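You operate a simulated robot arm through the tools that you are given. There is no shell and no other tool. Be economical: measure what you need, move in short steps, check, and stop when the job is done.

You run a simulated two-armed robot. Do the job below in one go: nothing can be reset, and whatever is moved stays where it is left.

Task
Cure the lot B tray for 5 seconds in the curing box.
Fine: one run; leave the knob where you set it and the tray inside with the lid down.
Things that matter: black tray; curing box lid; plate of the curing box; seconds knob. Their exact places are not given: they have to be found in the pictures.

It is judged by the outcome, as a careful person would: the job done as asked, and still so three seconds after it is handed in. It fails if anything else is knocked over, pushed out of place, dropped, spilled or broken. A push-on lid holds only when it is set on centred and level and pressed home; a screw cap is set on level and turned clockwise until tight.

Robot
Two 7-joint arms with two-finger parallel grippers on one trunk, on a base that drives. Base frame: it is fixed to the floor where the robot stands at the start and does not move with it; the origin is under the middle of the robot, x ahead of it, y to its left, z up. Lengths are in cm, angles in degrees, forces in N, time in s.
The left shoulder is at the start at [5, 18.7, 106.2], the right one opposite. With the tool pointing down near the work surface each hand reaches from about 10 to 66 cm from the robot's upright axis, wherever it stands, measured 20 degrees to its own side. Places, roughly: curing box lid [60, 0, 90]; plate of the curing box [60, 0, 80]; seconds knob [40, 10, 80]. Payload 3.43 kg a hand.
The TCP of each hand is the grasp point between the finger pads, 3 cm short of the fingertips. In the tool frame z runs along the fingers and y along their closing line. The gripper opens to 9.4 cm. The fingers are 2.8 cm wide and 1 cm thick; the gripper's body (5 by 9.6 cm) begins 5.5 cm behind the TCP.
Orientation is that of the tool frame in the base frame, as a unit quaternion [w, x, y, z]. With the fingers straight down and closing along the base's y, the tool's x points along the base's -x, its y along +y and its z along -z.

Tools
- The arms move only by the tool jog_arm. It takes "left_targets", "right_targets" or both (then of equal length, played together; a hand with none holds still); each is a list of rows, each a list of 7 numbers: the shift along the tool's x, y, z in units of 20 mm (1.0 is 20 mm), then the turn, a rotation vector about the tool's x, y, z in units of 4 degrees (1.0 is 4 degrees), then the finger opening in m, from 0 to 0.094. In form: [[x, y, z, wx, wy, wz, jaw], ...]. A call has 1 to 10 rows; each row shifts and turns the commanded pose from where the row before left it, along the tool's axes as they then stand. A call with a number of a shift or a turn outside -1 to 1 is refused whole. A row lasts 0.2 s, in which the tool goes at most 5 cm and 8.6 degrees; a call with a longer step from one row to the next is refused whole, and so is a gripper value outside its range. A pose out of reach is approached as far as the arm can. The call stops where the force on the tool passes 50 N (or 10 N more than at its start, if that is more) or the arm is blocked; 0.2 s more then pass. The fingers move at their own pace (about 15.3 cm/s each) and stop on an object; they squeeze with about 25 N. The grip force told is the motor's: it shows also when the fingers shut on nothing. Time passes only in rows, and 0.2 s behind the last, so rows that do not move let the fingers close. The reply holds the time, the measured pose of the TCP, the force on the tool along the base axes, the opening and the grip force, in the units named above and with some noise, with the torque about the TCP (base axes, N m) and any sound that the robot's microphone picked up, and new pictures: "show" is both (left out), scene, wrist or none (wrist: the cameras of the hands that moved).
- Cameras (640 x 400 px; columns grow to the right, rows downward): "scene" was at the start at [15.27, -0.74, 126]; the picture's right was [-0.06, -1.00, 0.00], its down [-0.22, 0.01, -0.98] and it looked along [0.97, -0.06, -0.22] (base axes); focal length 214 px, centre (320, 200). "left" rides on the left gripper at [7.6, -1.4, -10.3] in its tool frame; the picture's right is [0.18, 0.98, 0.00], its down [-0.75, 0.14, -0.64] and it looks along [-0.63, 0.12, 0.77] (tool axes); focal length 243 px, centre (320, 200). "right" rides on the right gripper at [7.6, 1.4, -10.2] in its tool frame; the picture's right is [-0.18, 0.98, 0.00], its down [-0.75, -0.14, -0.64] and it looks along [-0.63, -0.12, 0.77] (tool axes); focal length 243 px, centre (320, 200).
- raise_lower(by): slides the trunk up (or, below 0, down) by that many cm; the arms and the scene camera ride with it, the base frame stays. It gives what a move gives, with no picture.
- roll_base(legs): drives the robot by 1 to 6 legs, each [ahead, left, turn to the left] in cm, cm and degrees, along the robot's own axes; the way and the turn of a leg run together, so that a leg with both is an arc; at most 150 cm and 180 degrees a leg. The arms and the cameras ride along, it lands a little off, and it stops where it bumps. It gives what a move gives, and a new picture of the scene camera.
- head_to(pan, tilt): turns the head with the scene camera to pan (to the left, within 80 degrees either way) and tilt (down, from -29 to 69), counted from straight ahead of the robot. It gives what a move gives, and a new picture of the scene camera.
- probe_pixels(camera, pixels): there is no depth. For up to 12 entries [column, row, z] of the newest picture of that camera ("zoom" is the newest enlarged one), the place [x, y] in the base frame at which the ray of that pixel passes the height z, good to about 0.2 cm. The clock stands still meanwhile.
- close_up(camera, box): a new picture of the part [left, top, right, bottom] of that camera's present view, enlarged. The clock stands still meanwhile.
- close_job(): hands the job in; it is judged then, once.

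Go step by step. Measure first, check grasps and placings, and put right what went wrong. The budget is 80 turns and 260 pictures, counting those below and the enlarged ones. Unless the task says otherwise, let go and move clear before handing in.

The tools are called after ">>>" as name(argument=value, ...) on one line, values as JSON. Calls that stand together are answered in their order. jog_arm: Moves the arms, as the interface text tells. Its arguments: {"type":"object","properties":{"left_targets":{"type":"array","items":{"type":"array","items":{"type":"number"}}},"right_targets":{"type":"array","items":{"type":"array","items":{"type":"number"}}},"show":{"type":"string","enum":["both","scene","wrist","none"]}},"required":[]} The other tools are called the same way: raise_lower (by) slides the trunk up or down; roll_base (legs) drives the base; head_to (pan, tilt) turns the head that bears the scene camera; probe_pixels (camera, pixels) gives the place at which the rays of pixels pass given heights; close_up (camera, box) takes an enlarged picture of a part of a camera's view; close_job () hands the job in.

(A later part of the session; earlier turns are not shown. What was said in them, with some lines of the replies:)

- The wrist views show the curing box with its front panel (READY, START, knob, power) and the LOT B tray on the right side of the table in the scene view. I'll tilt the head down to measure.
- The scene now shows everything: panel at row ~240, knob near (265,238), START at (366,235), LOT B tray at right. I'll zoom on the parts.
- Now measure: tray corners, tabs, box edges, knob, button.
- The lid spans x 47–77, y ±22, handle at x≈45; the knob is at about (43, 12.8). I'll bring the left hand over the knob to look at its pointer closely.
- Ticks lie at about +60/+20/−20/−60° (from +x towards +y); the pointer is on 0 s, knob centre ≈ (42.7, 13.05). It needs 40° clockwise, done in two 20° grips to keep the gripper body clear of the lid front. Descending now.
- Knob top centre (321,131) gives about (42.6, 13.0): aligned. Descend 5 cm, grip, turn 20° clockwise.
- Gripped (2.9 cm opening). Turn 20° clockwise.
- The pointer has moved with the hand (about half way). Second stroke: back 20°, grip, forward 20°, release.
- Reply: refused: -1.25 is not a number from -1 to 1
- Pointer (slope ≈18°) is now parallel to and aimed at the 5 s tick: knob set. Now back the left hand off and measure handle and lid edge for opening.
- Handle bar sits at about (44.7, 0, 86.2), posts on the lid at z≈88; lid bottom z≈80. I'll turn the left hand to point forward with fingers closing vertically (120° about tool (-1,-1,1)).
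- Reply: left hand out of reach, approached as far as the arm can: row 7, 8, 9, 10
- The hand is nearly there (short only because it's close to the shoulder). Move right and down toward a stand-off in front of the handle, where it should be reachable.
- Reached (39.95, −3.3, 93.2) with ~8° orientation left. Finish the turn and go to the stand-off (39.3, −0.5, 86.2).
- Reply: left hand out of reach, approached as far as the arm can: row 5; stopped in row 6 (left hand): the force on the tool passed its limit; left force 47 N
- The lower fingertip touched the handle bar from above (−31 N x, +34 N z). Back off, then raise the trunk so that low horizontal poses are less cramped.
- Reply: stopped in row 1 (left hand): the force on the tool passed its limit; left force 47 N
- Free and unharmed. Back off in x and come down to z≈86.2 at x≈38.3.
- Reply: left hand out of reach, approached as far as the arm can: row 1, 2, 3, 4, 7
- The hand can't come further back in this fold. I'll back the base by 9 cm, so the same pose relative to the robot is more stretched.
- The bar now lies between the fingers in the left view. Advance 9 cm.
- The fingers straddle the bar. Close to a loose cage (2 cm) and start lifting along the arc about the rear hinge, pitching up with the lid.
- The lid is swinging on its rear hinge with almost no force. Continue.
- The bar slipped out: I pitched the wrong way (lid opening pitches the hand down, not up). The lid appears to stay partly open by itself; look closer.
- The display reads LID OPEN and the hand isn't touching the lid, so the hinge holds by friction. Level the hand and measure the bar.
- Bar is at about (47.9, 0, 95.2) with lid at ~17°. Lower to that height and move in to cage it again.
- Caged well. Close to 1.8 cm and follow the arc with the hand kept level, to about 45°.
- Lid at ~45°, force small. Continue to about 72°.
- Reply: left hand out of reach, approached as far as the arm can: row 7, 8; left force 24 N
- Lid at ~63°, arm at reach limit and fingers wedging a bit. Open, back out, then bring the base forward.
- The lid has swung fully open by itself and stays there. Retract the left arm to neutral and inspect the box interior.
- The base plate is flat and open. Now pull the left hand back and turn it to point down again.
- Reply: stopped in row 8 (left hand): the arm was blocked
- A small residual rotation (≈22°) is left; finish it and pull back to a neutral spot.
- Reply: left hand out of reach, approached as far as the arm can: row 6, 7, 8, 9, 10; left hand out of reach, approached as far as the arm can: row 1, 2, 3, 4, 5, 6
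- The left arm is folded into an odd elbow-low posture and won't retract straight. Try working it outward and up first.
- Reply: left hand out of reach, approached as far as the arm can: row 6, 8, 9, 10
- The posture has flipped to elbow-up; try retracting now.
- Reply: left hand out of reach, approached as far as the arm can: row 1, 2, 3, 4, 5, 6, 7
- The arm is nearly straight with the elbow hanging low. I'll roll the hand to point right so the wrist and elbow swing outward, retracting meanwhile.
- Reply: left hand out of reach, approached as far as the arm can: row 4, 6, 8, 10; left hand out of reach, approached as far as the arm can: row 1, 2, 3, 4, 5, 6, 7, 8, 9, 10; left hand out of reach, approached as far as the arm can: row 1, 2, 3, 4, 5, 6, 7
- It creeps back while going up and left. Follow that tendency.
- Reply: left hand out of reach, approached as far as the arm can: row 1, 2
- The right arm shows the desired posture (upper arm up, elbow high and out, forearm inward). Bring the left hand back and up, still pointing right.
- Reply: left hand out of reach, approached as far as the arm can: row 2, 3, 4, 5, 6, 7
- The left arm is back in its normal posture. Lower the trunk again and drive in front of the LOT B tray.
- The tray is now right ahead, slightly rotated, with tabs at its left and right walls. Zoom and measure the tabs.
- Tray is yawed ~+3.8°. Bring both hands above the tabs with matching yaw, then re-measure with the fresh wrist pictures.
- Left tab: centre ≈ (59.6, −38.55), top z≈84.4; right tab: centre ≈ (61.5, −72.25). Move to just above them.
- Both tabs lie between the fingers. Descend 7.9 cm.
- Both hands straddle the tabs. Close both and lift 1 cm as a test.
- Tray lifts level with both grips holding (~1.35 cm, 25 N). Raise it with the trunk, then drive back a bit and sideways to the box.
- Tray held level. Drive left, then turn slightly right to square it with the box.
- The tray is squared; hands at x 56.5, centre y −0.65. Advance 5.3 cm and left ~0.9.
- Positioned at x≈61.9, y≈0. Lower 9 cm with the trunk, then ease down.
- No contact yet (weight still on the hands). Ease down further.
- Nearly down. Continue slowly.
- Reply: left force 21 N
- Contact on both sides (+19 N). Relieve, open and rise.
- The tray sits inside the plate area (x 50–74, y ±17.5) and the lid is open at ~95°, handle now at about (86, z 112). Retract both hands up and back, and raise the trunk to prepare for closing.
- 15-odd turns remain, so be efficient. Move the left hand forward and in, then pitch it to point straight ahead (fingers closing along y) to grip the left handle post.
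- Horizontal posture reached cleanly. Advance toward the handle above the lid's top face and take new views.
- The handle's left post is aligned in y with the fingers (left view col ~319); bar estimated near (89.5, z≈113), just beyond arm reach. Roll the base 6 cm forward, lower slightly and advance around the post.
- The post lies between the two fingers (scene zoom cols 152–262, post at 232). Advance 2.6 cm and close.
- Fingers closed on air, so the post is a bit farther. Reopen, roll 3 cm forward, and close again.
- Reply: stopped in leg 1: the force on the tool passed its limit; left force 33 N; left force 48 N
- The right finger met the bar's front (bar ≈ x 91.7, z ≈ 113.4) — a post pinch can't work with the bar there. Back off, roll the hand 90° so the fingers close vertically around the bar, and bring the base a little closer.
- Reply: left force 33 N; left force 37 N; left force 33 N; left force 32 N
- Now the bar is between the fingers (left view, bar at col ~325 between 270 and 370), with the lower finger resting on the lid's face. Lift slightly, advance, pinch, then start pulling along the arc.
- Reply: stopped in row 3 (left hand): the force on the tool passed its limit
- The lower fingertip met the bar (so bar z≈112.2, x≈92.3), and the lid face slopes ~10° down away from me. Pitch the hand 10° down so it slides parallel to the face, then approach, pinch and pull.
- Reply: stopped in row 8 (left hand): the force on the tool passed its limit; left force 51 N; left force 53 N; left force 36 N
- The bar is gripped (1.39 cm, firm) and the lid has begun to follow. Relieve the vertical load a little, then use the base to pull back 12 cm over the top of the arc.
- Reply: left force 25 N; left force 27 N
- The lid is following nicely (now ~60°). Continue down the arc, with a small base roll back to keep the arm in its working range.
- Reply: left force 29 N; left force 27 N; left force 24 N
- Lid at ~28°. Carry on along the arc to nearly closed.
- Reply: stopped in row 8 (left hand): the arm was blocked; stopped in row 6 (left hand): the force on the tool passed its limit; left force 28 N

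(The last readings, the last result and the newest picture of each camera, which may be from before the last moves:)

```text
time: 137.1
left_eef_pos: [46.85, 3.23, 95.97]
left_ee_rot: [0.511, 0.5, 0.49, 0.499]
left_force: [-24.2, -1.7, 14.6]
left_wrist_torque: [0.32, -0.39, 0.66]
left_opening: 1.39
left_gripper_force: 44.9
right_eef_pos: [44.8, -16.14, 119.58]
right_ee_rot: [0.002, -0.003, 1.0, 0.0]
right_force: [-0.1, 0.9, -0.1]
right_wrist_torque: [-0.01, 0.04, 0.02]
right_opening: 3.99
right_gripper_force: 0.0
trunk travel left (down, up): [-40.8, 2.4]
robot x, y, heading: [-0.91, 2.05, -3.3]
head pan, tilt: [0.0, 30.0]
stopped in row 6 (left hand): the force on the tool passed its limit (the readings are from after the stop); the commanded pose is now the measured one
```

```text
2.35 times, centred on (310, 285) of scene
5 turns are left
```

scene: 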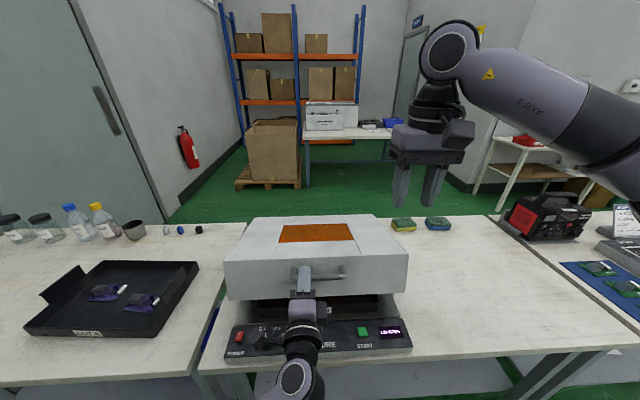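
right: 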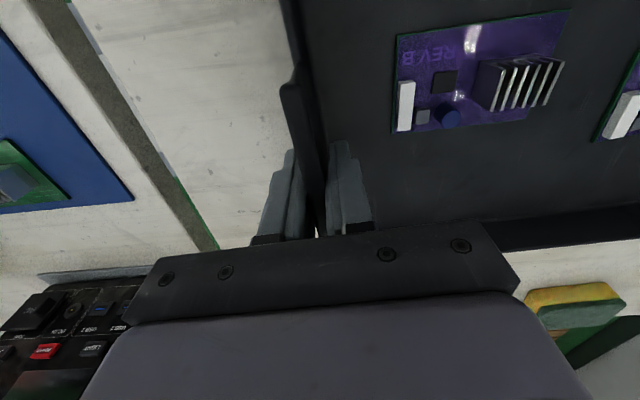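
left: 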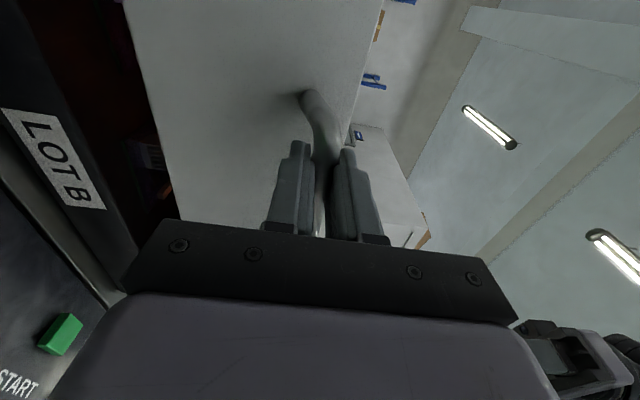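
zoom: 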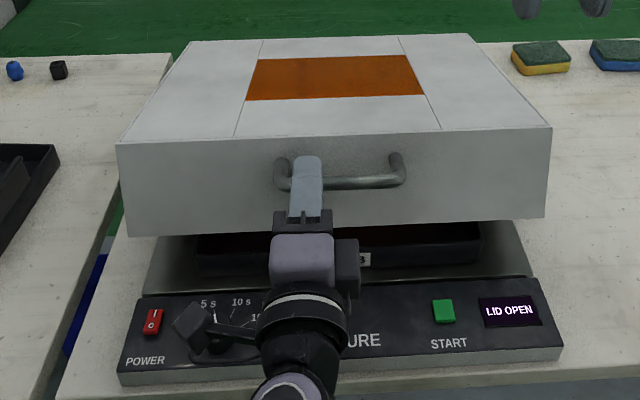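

Lid is at ~17° and the left arm hit its limit; the lid holds at this angle. Release, step the base back, lift the left hand clear, and press the lid down with the right hand's closed fingers on top near the front edge.

>>> jog_arm(left_targets=[[0, 0, 0, 0, 0, 0, 0.04], [0, 0, 0, 0, 0, 0, 0.04]], show="none")

>>> roll_base(legs=[[-5, 0, 0]])

>>> jog_arm(left_targets=[[0, 1, 0, 0, 0, 0, 0.04], [0, 1, 0, 0, 0, 0, 0.04], [0, 1, 0, 0, 0, 0, 0.04], [0, 1, 0, 0, 0, 0, 0.04], [0, 1, 0, 0, 0, 0, 0.04], [0, 1, 0, 0, 0, 0, 0.04], [0, 0, 0, 0, 0, 0, 0.04], [0, 0, 0, 0, 0, 0, 0.04], [0, 0, 0, 0, 0, 0, 0.04], [0, 0, 0, 0, 0, 0, 0.04]], right_targets=[[-0.585, 0.3, 0.6, 0, 0, 0, 0.0], [-0.585, 0.3, 0.6, 0, 0, 0, 0.0], [-0.585, 0.3, 0.6, 0, 0, 0, 0.0], [-0.585, 0.3, 0.6, 0, 0, 0, 0.0], [-0.585, 0.3, 0.6, 0, 0, 0, 0.0], [-0.585, 0.3, 0.6, 0, 0, 0, 0.0], [-0.585, 0.3, 0.6, 0, 0, 0, 0.0], [-0.585, 0.3, 0.6, 0, 0, 0, 0.0], [-0.585, 0.3, 0.6, 0, 0, 0, 0.0], [-0.585, 0.3, 0.6, 0, 0, 0, 0.0]], show="scene")

>>> jog_arm(right_targets=[[0, 0, 0.7, 0, 0, 0, 0.0], [0, 0, 0.7, 0, 0, 0, 0.0], [0, 0, 0.7, 0, 0, 0, 0.0], [0, 0, 0.7, 0, 0, 0, 0.0], [0, 0, 0.7, 0, 0, 0, 0.0], [0, 0, 0.7, 0, 0, 0, 0.0], [0, 0, 0.7, 0, 0, 0, 0.0], [0, 0, 0.7, 0, 0, 0, 0.0], [0, 0, 0.6, 0, 0, 0, 0.0], [0, 0, 0.4, 0, 0, 0, 0.0]], show="scene")

>>> close_up(camera="scene", box=[200, 200, 420, 370])

```text
time: 137.7
left_eef_pos: [47.34, 3.43, 95.35]
left_ee_rot: [0.505, 0.503, 0.495, 0.497]
left_force: [-0.7, 0.2, 0.0]
left_wrist_torque: [-0.01, -0.01, -0.01]
left_opening: 3.99
left_gripper_force: 0.0
right_eef_pos: [45.17, -16.06, 119.27]
right_ee_rot: [-0.001, -0.003, 1.0, 0.001]
right_force: [-0.1, 0.3, -0.5]
right_wrist_torque: [-0.02, 0.01, -0.01]
right_opening: 4.0
right_gripper_force: 0.1
trunk travel left (down, up): [-40.8, 2.4]
robot x, y, heading: [-1.01, 2.27, -3.0]
head pan, tilt: [0.0, 30.0]
```

```text
time: 138.6
left_eef_pos: [42.18, 3.51, 95.39]
left_ee_rot: [0.507, 0.503, 0.493, 0.497]
left_force: [-0.3, -1.3, -0.4]
left_wrist_torque: [0.0, 0.01, -0.05]
left_opening: 4.03
left_gripper_force: 0.2
right_eef_pos: [39.92, -15.77, 119.48]
right_ee_rot: [0.002, -0.003, 1.0, 0.001]
right_force: [-0.4, 0.1, 0.1]
right_wrist_torque: [-0.02, -0.03, 0.02]
right_opening: 3.99
right_gripper_force: 0.0
trunk travel left (down, up): [-40.8, 2.4]
robot x, y, heading: [-5.75, 2.84, -3.1]
head pan, tilt: [0.0, 30.0]
```

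scene: 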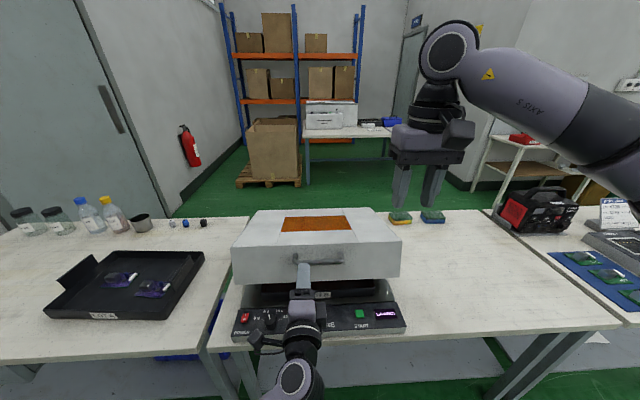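

```text
time: 141.0
left_eef_pos: [42.81, 5.66, 105.7]
left_ee_rot: [0.479, 0.519, 0.471, 0.528]
left_force: [0.1, -0.6, -0.4]
left_wrist_torque: [-0.01, 0.0, 0.02]
left_opening: 4.02
left_gripper_force: 0.0
right_eef_pos: [51.72, -9.65, 107.3]
right_ee_rot: [0.0, -0.004, 1.0, 0.001]
right_force: [0.6, -0.7, -0.4]
right_wrist_torque: [0.03, -0.02, -0.01]
right_opening: 0.01
right_gripper_force: 25.0
trunk travel left (down, up): [-40.8, 2.4]
robot x, y, heading: [-5.88, 2.36, -2.8]
head pan, tilt: [0.0, 30.0]
stopped in row 10 (left hand): the arm was blocked; the commanded pose is now the measured one
```

scene: 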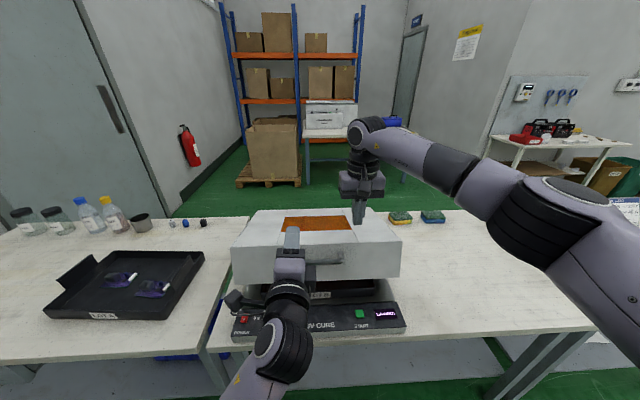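

```text
time: 143.2
left_eef_pos: [42.85, 5.74, 105.83]
left_ee_rot: [0.479, 0.52, 0.472, 0.527]
left_force: [0.6, 0.6, -0.6]
left_wrist_torque: [-0.04, 0.02, -0.01]
left_opening: 4.0
left_gripper_force: 0.1
right_eef_pos: [51.76, -9.68, 94.01]
right_ee_rot: [0.0, -0.003, 1.0, 0.0]
right_force: [0.4, 0.5, 0.2]
right_wrist_torque: [-0.01, 0.0, 0.04]
right_opening: 0.0
right_gripper_force: 24.8
trunk travel left (down, up): [-40.8, 2.4]
robot x, y, heading: [-5.88, 2.63, -3.0]
head pan, tilt: [0.0, 30.0]
```

scene: 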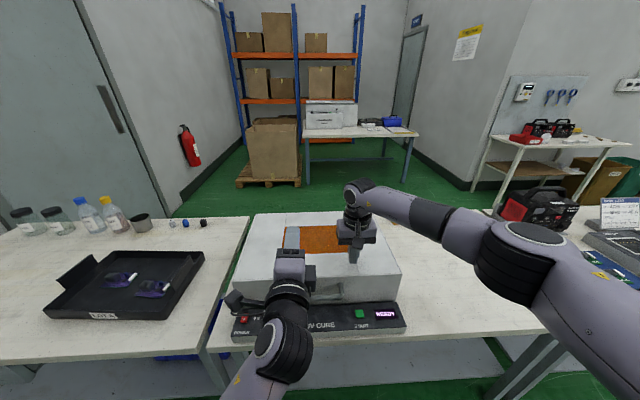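

```text
2.35 times, centred on (310, 285) of scene
4 turns are left
```

zoom: 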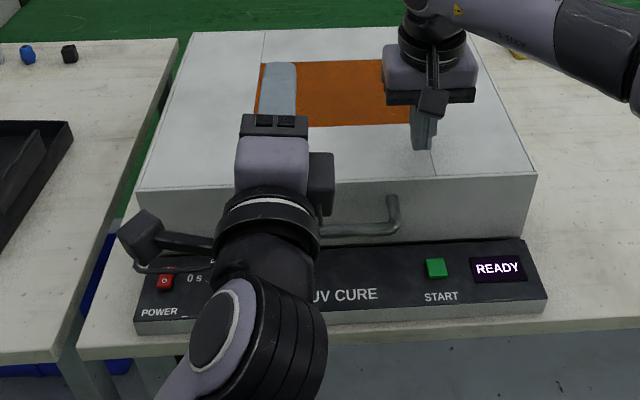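

Lid is down and the display reads READY. Now lift the right hand, move it over START (43.7, −10.9; aiming y −11.5 to clear the handle) and press once.

>>> jog_arm(right_targets=[[0, 0, -1, 0, 0, 0, 0.0], [0, 0, -1, 0, 0, 0, 0.0], [0, 0, -1, 0, 0, 0, 0.0], [0.83, -0.18, 0, 0, 0, 0, 0.0], [0.83, -0.18, 0, 0, 0, 0, 0.0], [0.83, -0.18, 0, 0, 0, 0, 0.0], [0.83, -0.18, 0, 0, 0, 0, 0.0], [0.83, -0.18, 0, 0, 0, 0, 0.0], [0, 0, 0.9, 0, 0, 0, 0.0], [0, 0, 0.9, 0, 0, 0, 0.0]], show="none")

>>> jog_arm(right_targets=[[0, 0, 0.9, 0, 0, 0, 0.0], [0, 0, 0.9, 0, 0, 0, 0.0], [0, 0, 0.9, 0, 0, 0, 0.0], [0, 0, 0.9, 0, 0, 0, 0.0], [0, 0, 0.9, 0, 0, 0, 0.0], [0, 0, 0.7, 0, 0, 0, 0.0], [0, 0, 0.5, 0, 0, 0, 0.0]], show="both")

>>> jog_arm(right_targets=[[0, 0, 0.15, 0, 0, 0, 0.0], [0, 0, 0.15, 0, 0, 0, 0.0], [0, 0, 0.1, 0, 0, 0, 0.0], [0, 0, 0.1, 0, 0, 0, 0.0], [0, 0, 0.1, 0, 0, 0, 0.0]], show="both")

>>> close_up(camera="scene", box=[300, 260, 430, 350])

```text
time: 145.4
left_eef_pos: [42.86, 5.81, 105.65]
left_ee_rot: [0.479, 0.519, 0.471, 0.528]
left_force: [-0.4, 0.1, -0.6]
left_wrist_torque: [-0.03, 0.05, 0.0]
left_opening: 4.01
left_gripper_force: 0.0
right_eef_pos: [43.58, -11.51, 96.4]
right_ee_rot: [0.001, -0.003, 1.0, 0.001]
right_force: [0.0, 0.4, -0.3]
right_wrist_torque: [-0.03, -0.02, -0.03]
right_opening: 0.0
right_gripper_force: 24.9
trunk travel left (down, up): [-40.8, 2.4]
robot x, y, heading: [-5.41, 2.61, -3.2]
head pan, tilt: [0.0, 30.0]
```

```text
time: 147.0
left_eef_pos: [42.81, 5.6, 105.71]
left_ee_rot: [0.479, 0.52, 0.471, 0.528]
left_force: [0.7, -0.5, -0.2]
left_wrist_torque: [-0.04, 0.02, 0.01]
left_opening: 4.0
left_gripper_force: 0.1
right_eef_pos: [43.25, -11.57, 85.17]
right_ee_rot: [0.001, -0.003, 1.0, 0.001]
right_force: [0.5, -0.6, 0.4]
right_wrist_torque: [0.02, 0.02, 0.0]
right_opening: 0.02
right_gripper_force: 24.7
trunk travel left (down, up): [-40.8, 2.4]
robot x, y, heading: [-5.92, 2.25, -3.1]
head pan, tilt: [0.0, 30.0]
```

scene: 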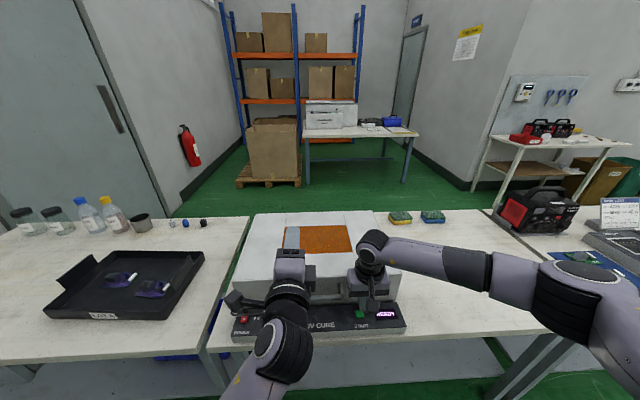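
right: 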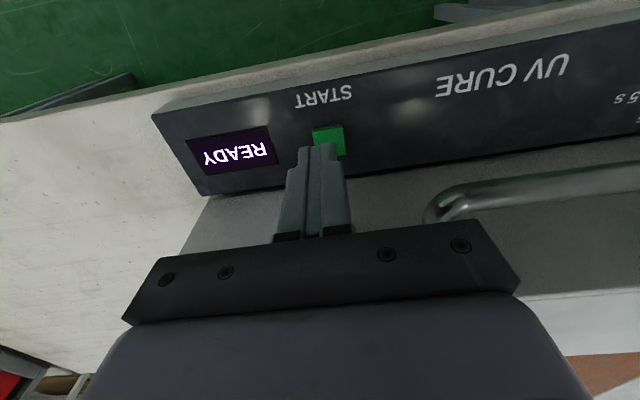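

```text
time: 148.2
left_eef_pos: [42.86, 5.77, 105.83]
left_ee_rot: [0.479, 0.52, 0.471, 0.528]
left_force: [0.4, 0.7, 0.2]
left_wrist_torque: [-0.01, 0.02, 0.01]
left_opening: 4.0
left_gripper_force: 0.1
right_eef_pos: [43.54, -11.51, 84.09]
right_ee_rot: [0.001, -0.004, 1.0, 0.001]
right_force: [-0.5, -0.4, 0.6]
right_wrist_torque: [-0.01, 0.02, -0.02]
right_opening: 0.01
right_gripper_force: 25.1
trunk travel left (down, up): [-40.8, 2.4]
robot x, y, heading: [-5.71, 2.3, -3.2]
head pan, tilt: [0.0, 30.0]
```

scene: 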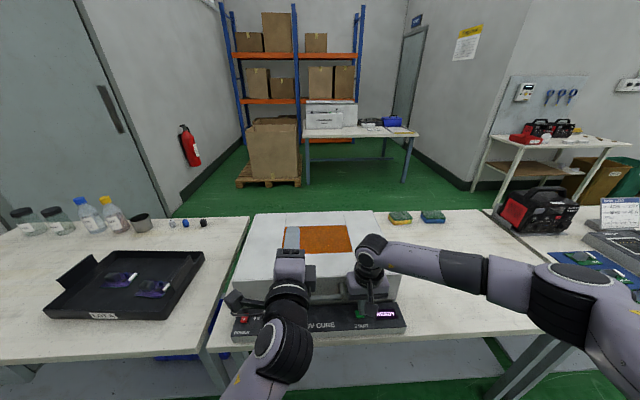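
right: 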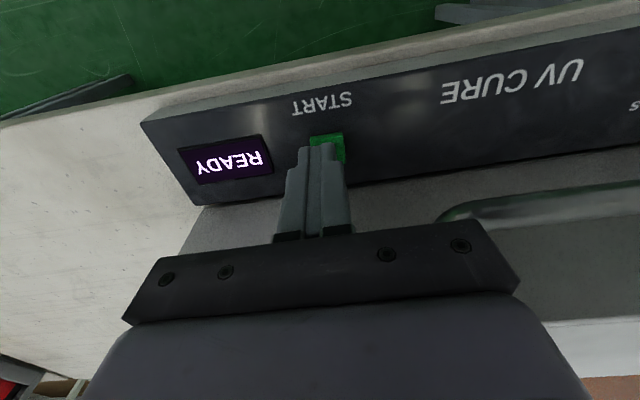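

```text
4.44 times, centred on (365, 305) of scene
3 turns are left
```

zoom: 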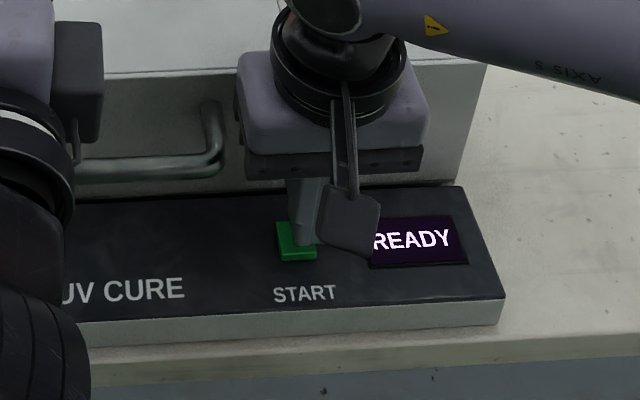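

Fingertips are over the button, just above it. Shift slightly left and press down slowly until it goes in, then lift.

>>> jog_arm(right_targets=[[0, 0.15, 0.05, 0, 0, 0, 0.0], [0, 0, 0.1, 0, 0, 0, 0.0], [0, 0, 0.1, 0, 0, 0, 0.0], [0, 0, 0.1, 0, 0, 0, 0.0], [0, 0, 0.1, 0, 0, 0, 0.0], [0, 0, 0.1, 0, 0, 0, 0.0], [0, 0, 0.1, 0, 0, 0, 0.0], [0, 0, 0.1, 0, 0, 0, 0.0], [0, 0, 0.1, 0, 0, 0, 0.0]], show="wrist")

>>> jog_arm(right_targets=[[0, 0, -0.5, 0, 0, 0, 0.0], [0, 0, -1, 0, 0, 0, 0.0], [0, 0, -1, 0, 0, 0, 0.0], [0, 0, -1, 0, 0, 0, 0.0]], show="wrist")

>>> close_up(camera="scene", box=[300, 260, 430, 350])

```text
time: 150.2
left_eef_pos: [42.72, 5.73, 105.91]
left_ee_rot: [0.479, 0.519, 0.471, 0.528]
left_force: [-0.2, 0.0, 1.3]
left_wrist_torque: [0.02, 0.06, 0.04]
left_opening: 4.01
left_gripper_force: 0.1
right_eef_pos: [43.52, -11.18, 82.41]
right_ee_rot: [0.001, -0.003, 1.0, 0.001]
right_force: [-2.4, -1.1, 7.6]
right_wrist_torque: [-0.04, 0.04, -0.02]
right_opening: 0.01
right_gripper_force: 24.7
trunk travel left (down, up): [-40.8, 2.4]
robot x, y, heading: [-5.85, 2.97, -3.2]
head pan, tilt: [0.0, 30.0]
heard: click
```

right: 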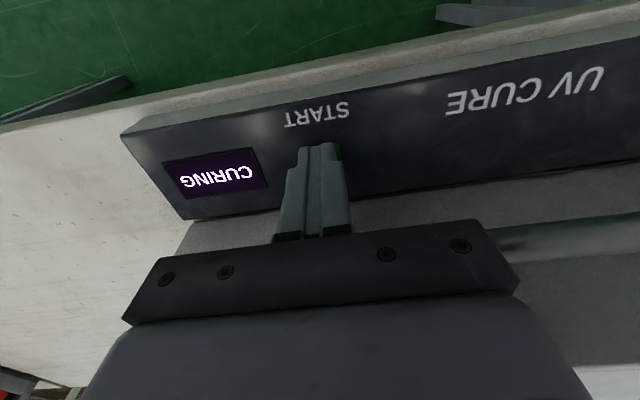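

```text
time: 151.2
left_eef_pos: [42.92, 5.75, 105.7]
left_ee_rot: [0.478, 0.519, 0.472, 0.528]
left_force: [0.2, -0.3, 1.4]
left_wrist_torque: [-0.01, 0.0, 0.0]
left_opening: 4.0
left_gripper_force: 0.0
right_eef_pos: [43.4, -11.25, 89.15]
right_ee_rot: [0.0, -0.003, 1.0, 0.001]
right_force: [-1.1, -0.1, -0.8]
right_wrist_torque: [0.03, -0.01, 0.0]
right_opening: 0.0
right_gripper_force: 25.2
trunk travel left (down, up): [-40.8, 2.4]
robot x, y, heading: [-5.76, 2.71, -3.1]
head pan, tilt: [0.0, 30.0]
```

right: 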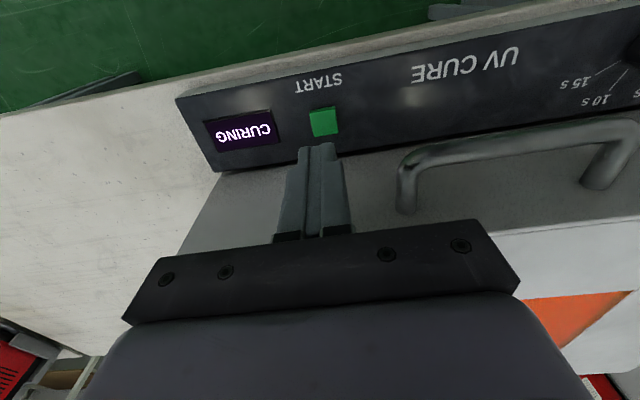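

```text
4.44 times, centred on (365, 305) of scene
2 turns are left
```

zoom: 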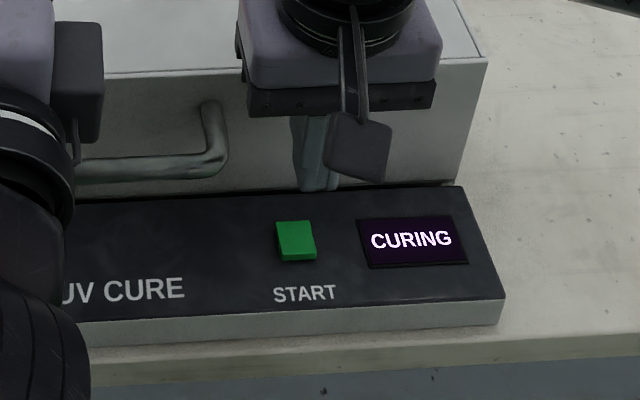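

The button clicked and the display reads CURING. Wait out the run while raising the right hand clear, then check the display.

>>> jog_arm(right_targets=[[0, 0, -1, 0, 0, 0, 0.0], [0, 0, -1, 0, 0, 0, 0.0], [0, 0, -1, 0, 0, 0, 0.0], [0, 0, -1, 0, 0, 0, 0.0], [0, 0, -1, 0, 0, 0, 0.0], [0, 0, -1, 0, 0, 0, 0.0], [0, 0, 0, 0, 0, 0, 0.0], [0, 0, 0, 0, 0, 0, 0.0], [0, 0, 0, 0, 0, 0, 0.0], [0, 0, 0, 0, 0, 0, 0.0]], show="none")

>>> jog_arm(right_targets=[[0, 0, 0, 0, 0, 0, 0.0], [0, 0, 0, 0, 0, 0, 0.0], [0, 0, 0, 0, 0, 0, 0.0], [0, 0, 0, 0, 0, 0, 0.0], [0, 0, 0, 0, 0, 0, 0.0], [0, 0, 0, 0, 0, 0, 0.0], [0, 0, 0, 0, 0, 0, 0.0], [0, 0, 0, 0, 0, 0, 0.0], [0, 0, 0, 0, 0, 0, 0.0], [0, 0, 0, 0, 0, 0, 0.0]], show="none")

>>> jog_arm(right_targets=[[0, 0, 0, 0, 0, 0, 0.0], [0, 0, 0, 0, 0, 0, 0.0], [0, 0, 0, 0, 0, 0, 0.0], [0, 0, 0, 0, 0, 0, 0.0], [0, 0, 0, 0, 0, 0, 0.0], [0, 0, 0, 0, 0, 0, 0.0], [0, 0, 0, 0, 0, 0, 0.0], [0, 0, 0, 0, 0, 0, 0.0], [0, 0, 0, 0, 0, 0, 0.0], [0, 0, 0, 0, 0, 0, 0.0]], show="scene")

>>> close_up(camera="scene", box=[220, 200, 430, 350])

```text
time: 153.4
left_eef_pos: [42.92, 5.78, 105.68]
left_ee_rot: [0.479, 0.519, 0.472, 0.528]
left_force: [1.0, 0.6, -0.6]
left_wrist_torque: [-0.02, -0.02, -0.02]
left_opening: 3.99
left_gripper_force: 0.1
right_eef_pos: [43.34, -11.28, 101.15]
right_ee_rot: [0.0, -0.002, 1.0, 0.002]
right_force: [0.5, 0.4, 0.1]
right_wrist_torque: [-0.01, 0.0, 0.01]
right_opening: 0.0
right_gripper_force: 25.1
trunk travel left (down, up): [-40.8, 2.4]
robot x, y, heading: [-5.33, 2.31, -2.9]
head pan, tilt: [0.0, 30.0]
```

```text
time: 155.6
left_eef_pos: [42.71, 5.73, 105.67]
left_ee_rot: [0.479, 0.52, 0.471, 0.528]
left_force: [0.0, -0.7, -0.1]
left_wrist_torque: [-0.01, 0.01, -0.01]
left_opening: 3.99
left_gripper_force: 0.0
right_eef_pos: [43.42, -11.26, 101.14]
right_ee_rot: [0.0, -0.002, 1.0, 0.0]
right_force: [0.1, 0.5, 0.1]
right_wrist_torque: [-0.01, -0.02, 0.01]
right_opening: 0.0
right_gripper_force: 25.0
trunk travel left (down, up): [-40.8, 2.4]
robot x, y, heading: [-6.19, 2.73, -3.3]
head pan, tilt: [0.0, 30.0]
```

```text
time: 157.8
left_eef_pos: [42.92, 5.73, 105.76]
left_ee_rot: [0.479, 0.519, 0.472, 0.528]
left_force: [0.5, 0.0, 0.2]
left_wrist_torque: [-0.01, 0.02, -0.02]
left_opening: 3.99
left_gripper_force: 0.2
right_eef_pos: [43.4, -11.28, 101.16]
right_ee_rot: [0.0, -0.004, 1.0, 0.001]
right_force: [-1.2, -0.1, 0.5]
right_wrist_torque: [0.01, -0.03, -0.02]
right_opening: 0.0
right_gripper_force: 25.1
trunk travel left (down, up): [-40.8, 2.4]
robot x, y, heading: [-6.33, 2.64, -3.1]
head pan, tilt: [0.0, 30.0]
```

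scene: 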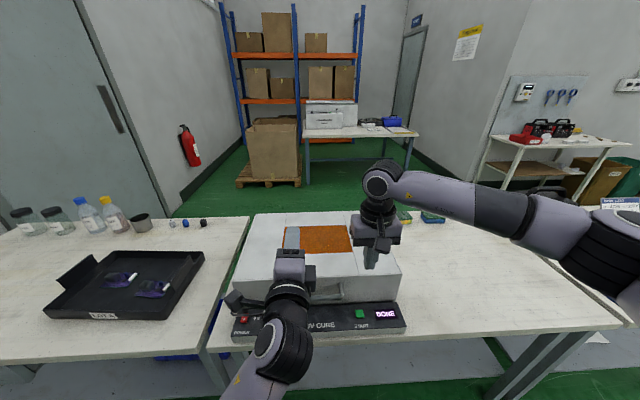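

```text
2.67 times, centred on (325, 275) of scene
1 turns are left
```

zoom: 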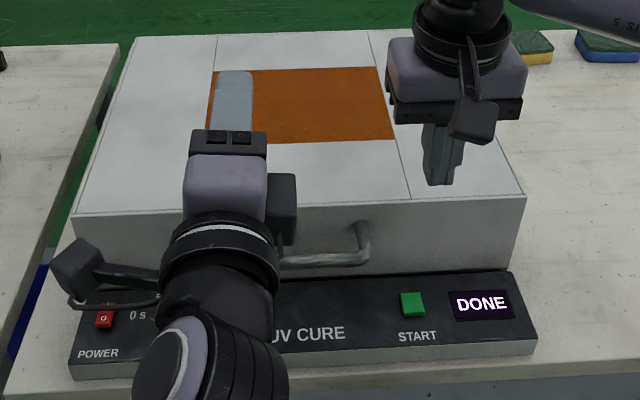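

The display reads DONE, the lid is down with the LOT B tray inside, and both hands are clear of the box. The left arm blocked the view of the knob in the last picture; it was on 5 s when I last saw it, before closing the lid. Handing in: the LOT B tray has had one cure run with the knob set to 5 s.

>>> close_job()

```text
The job is handed in.
```

I cured the LOT B tray in one run with the knob set to 5 s. The display reads DONE, the tray is still inside and the lid is down.

I couldn't see the knob in the last pictures because the left arm was in the way. It was on 5 s when I last saw it, before I closed the lid.
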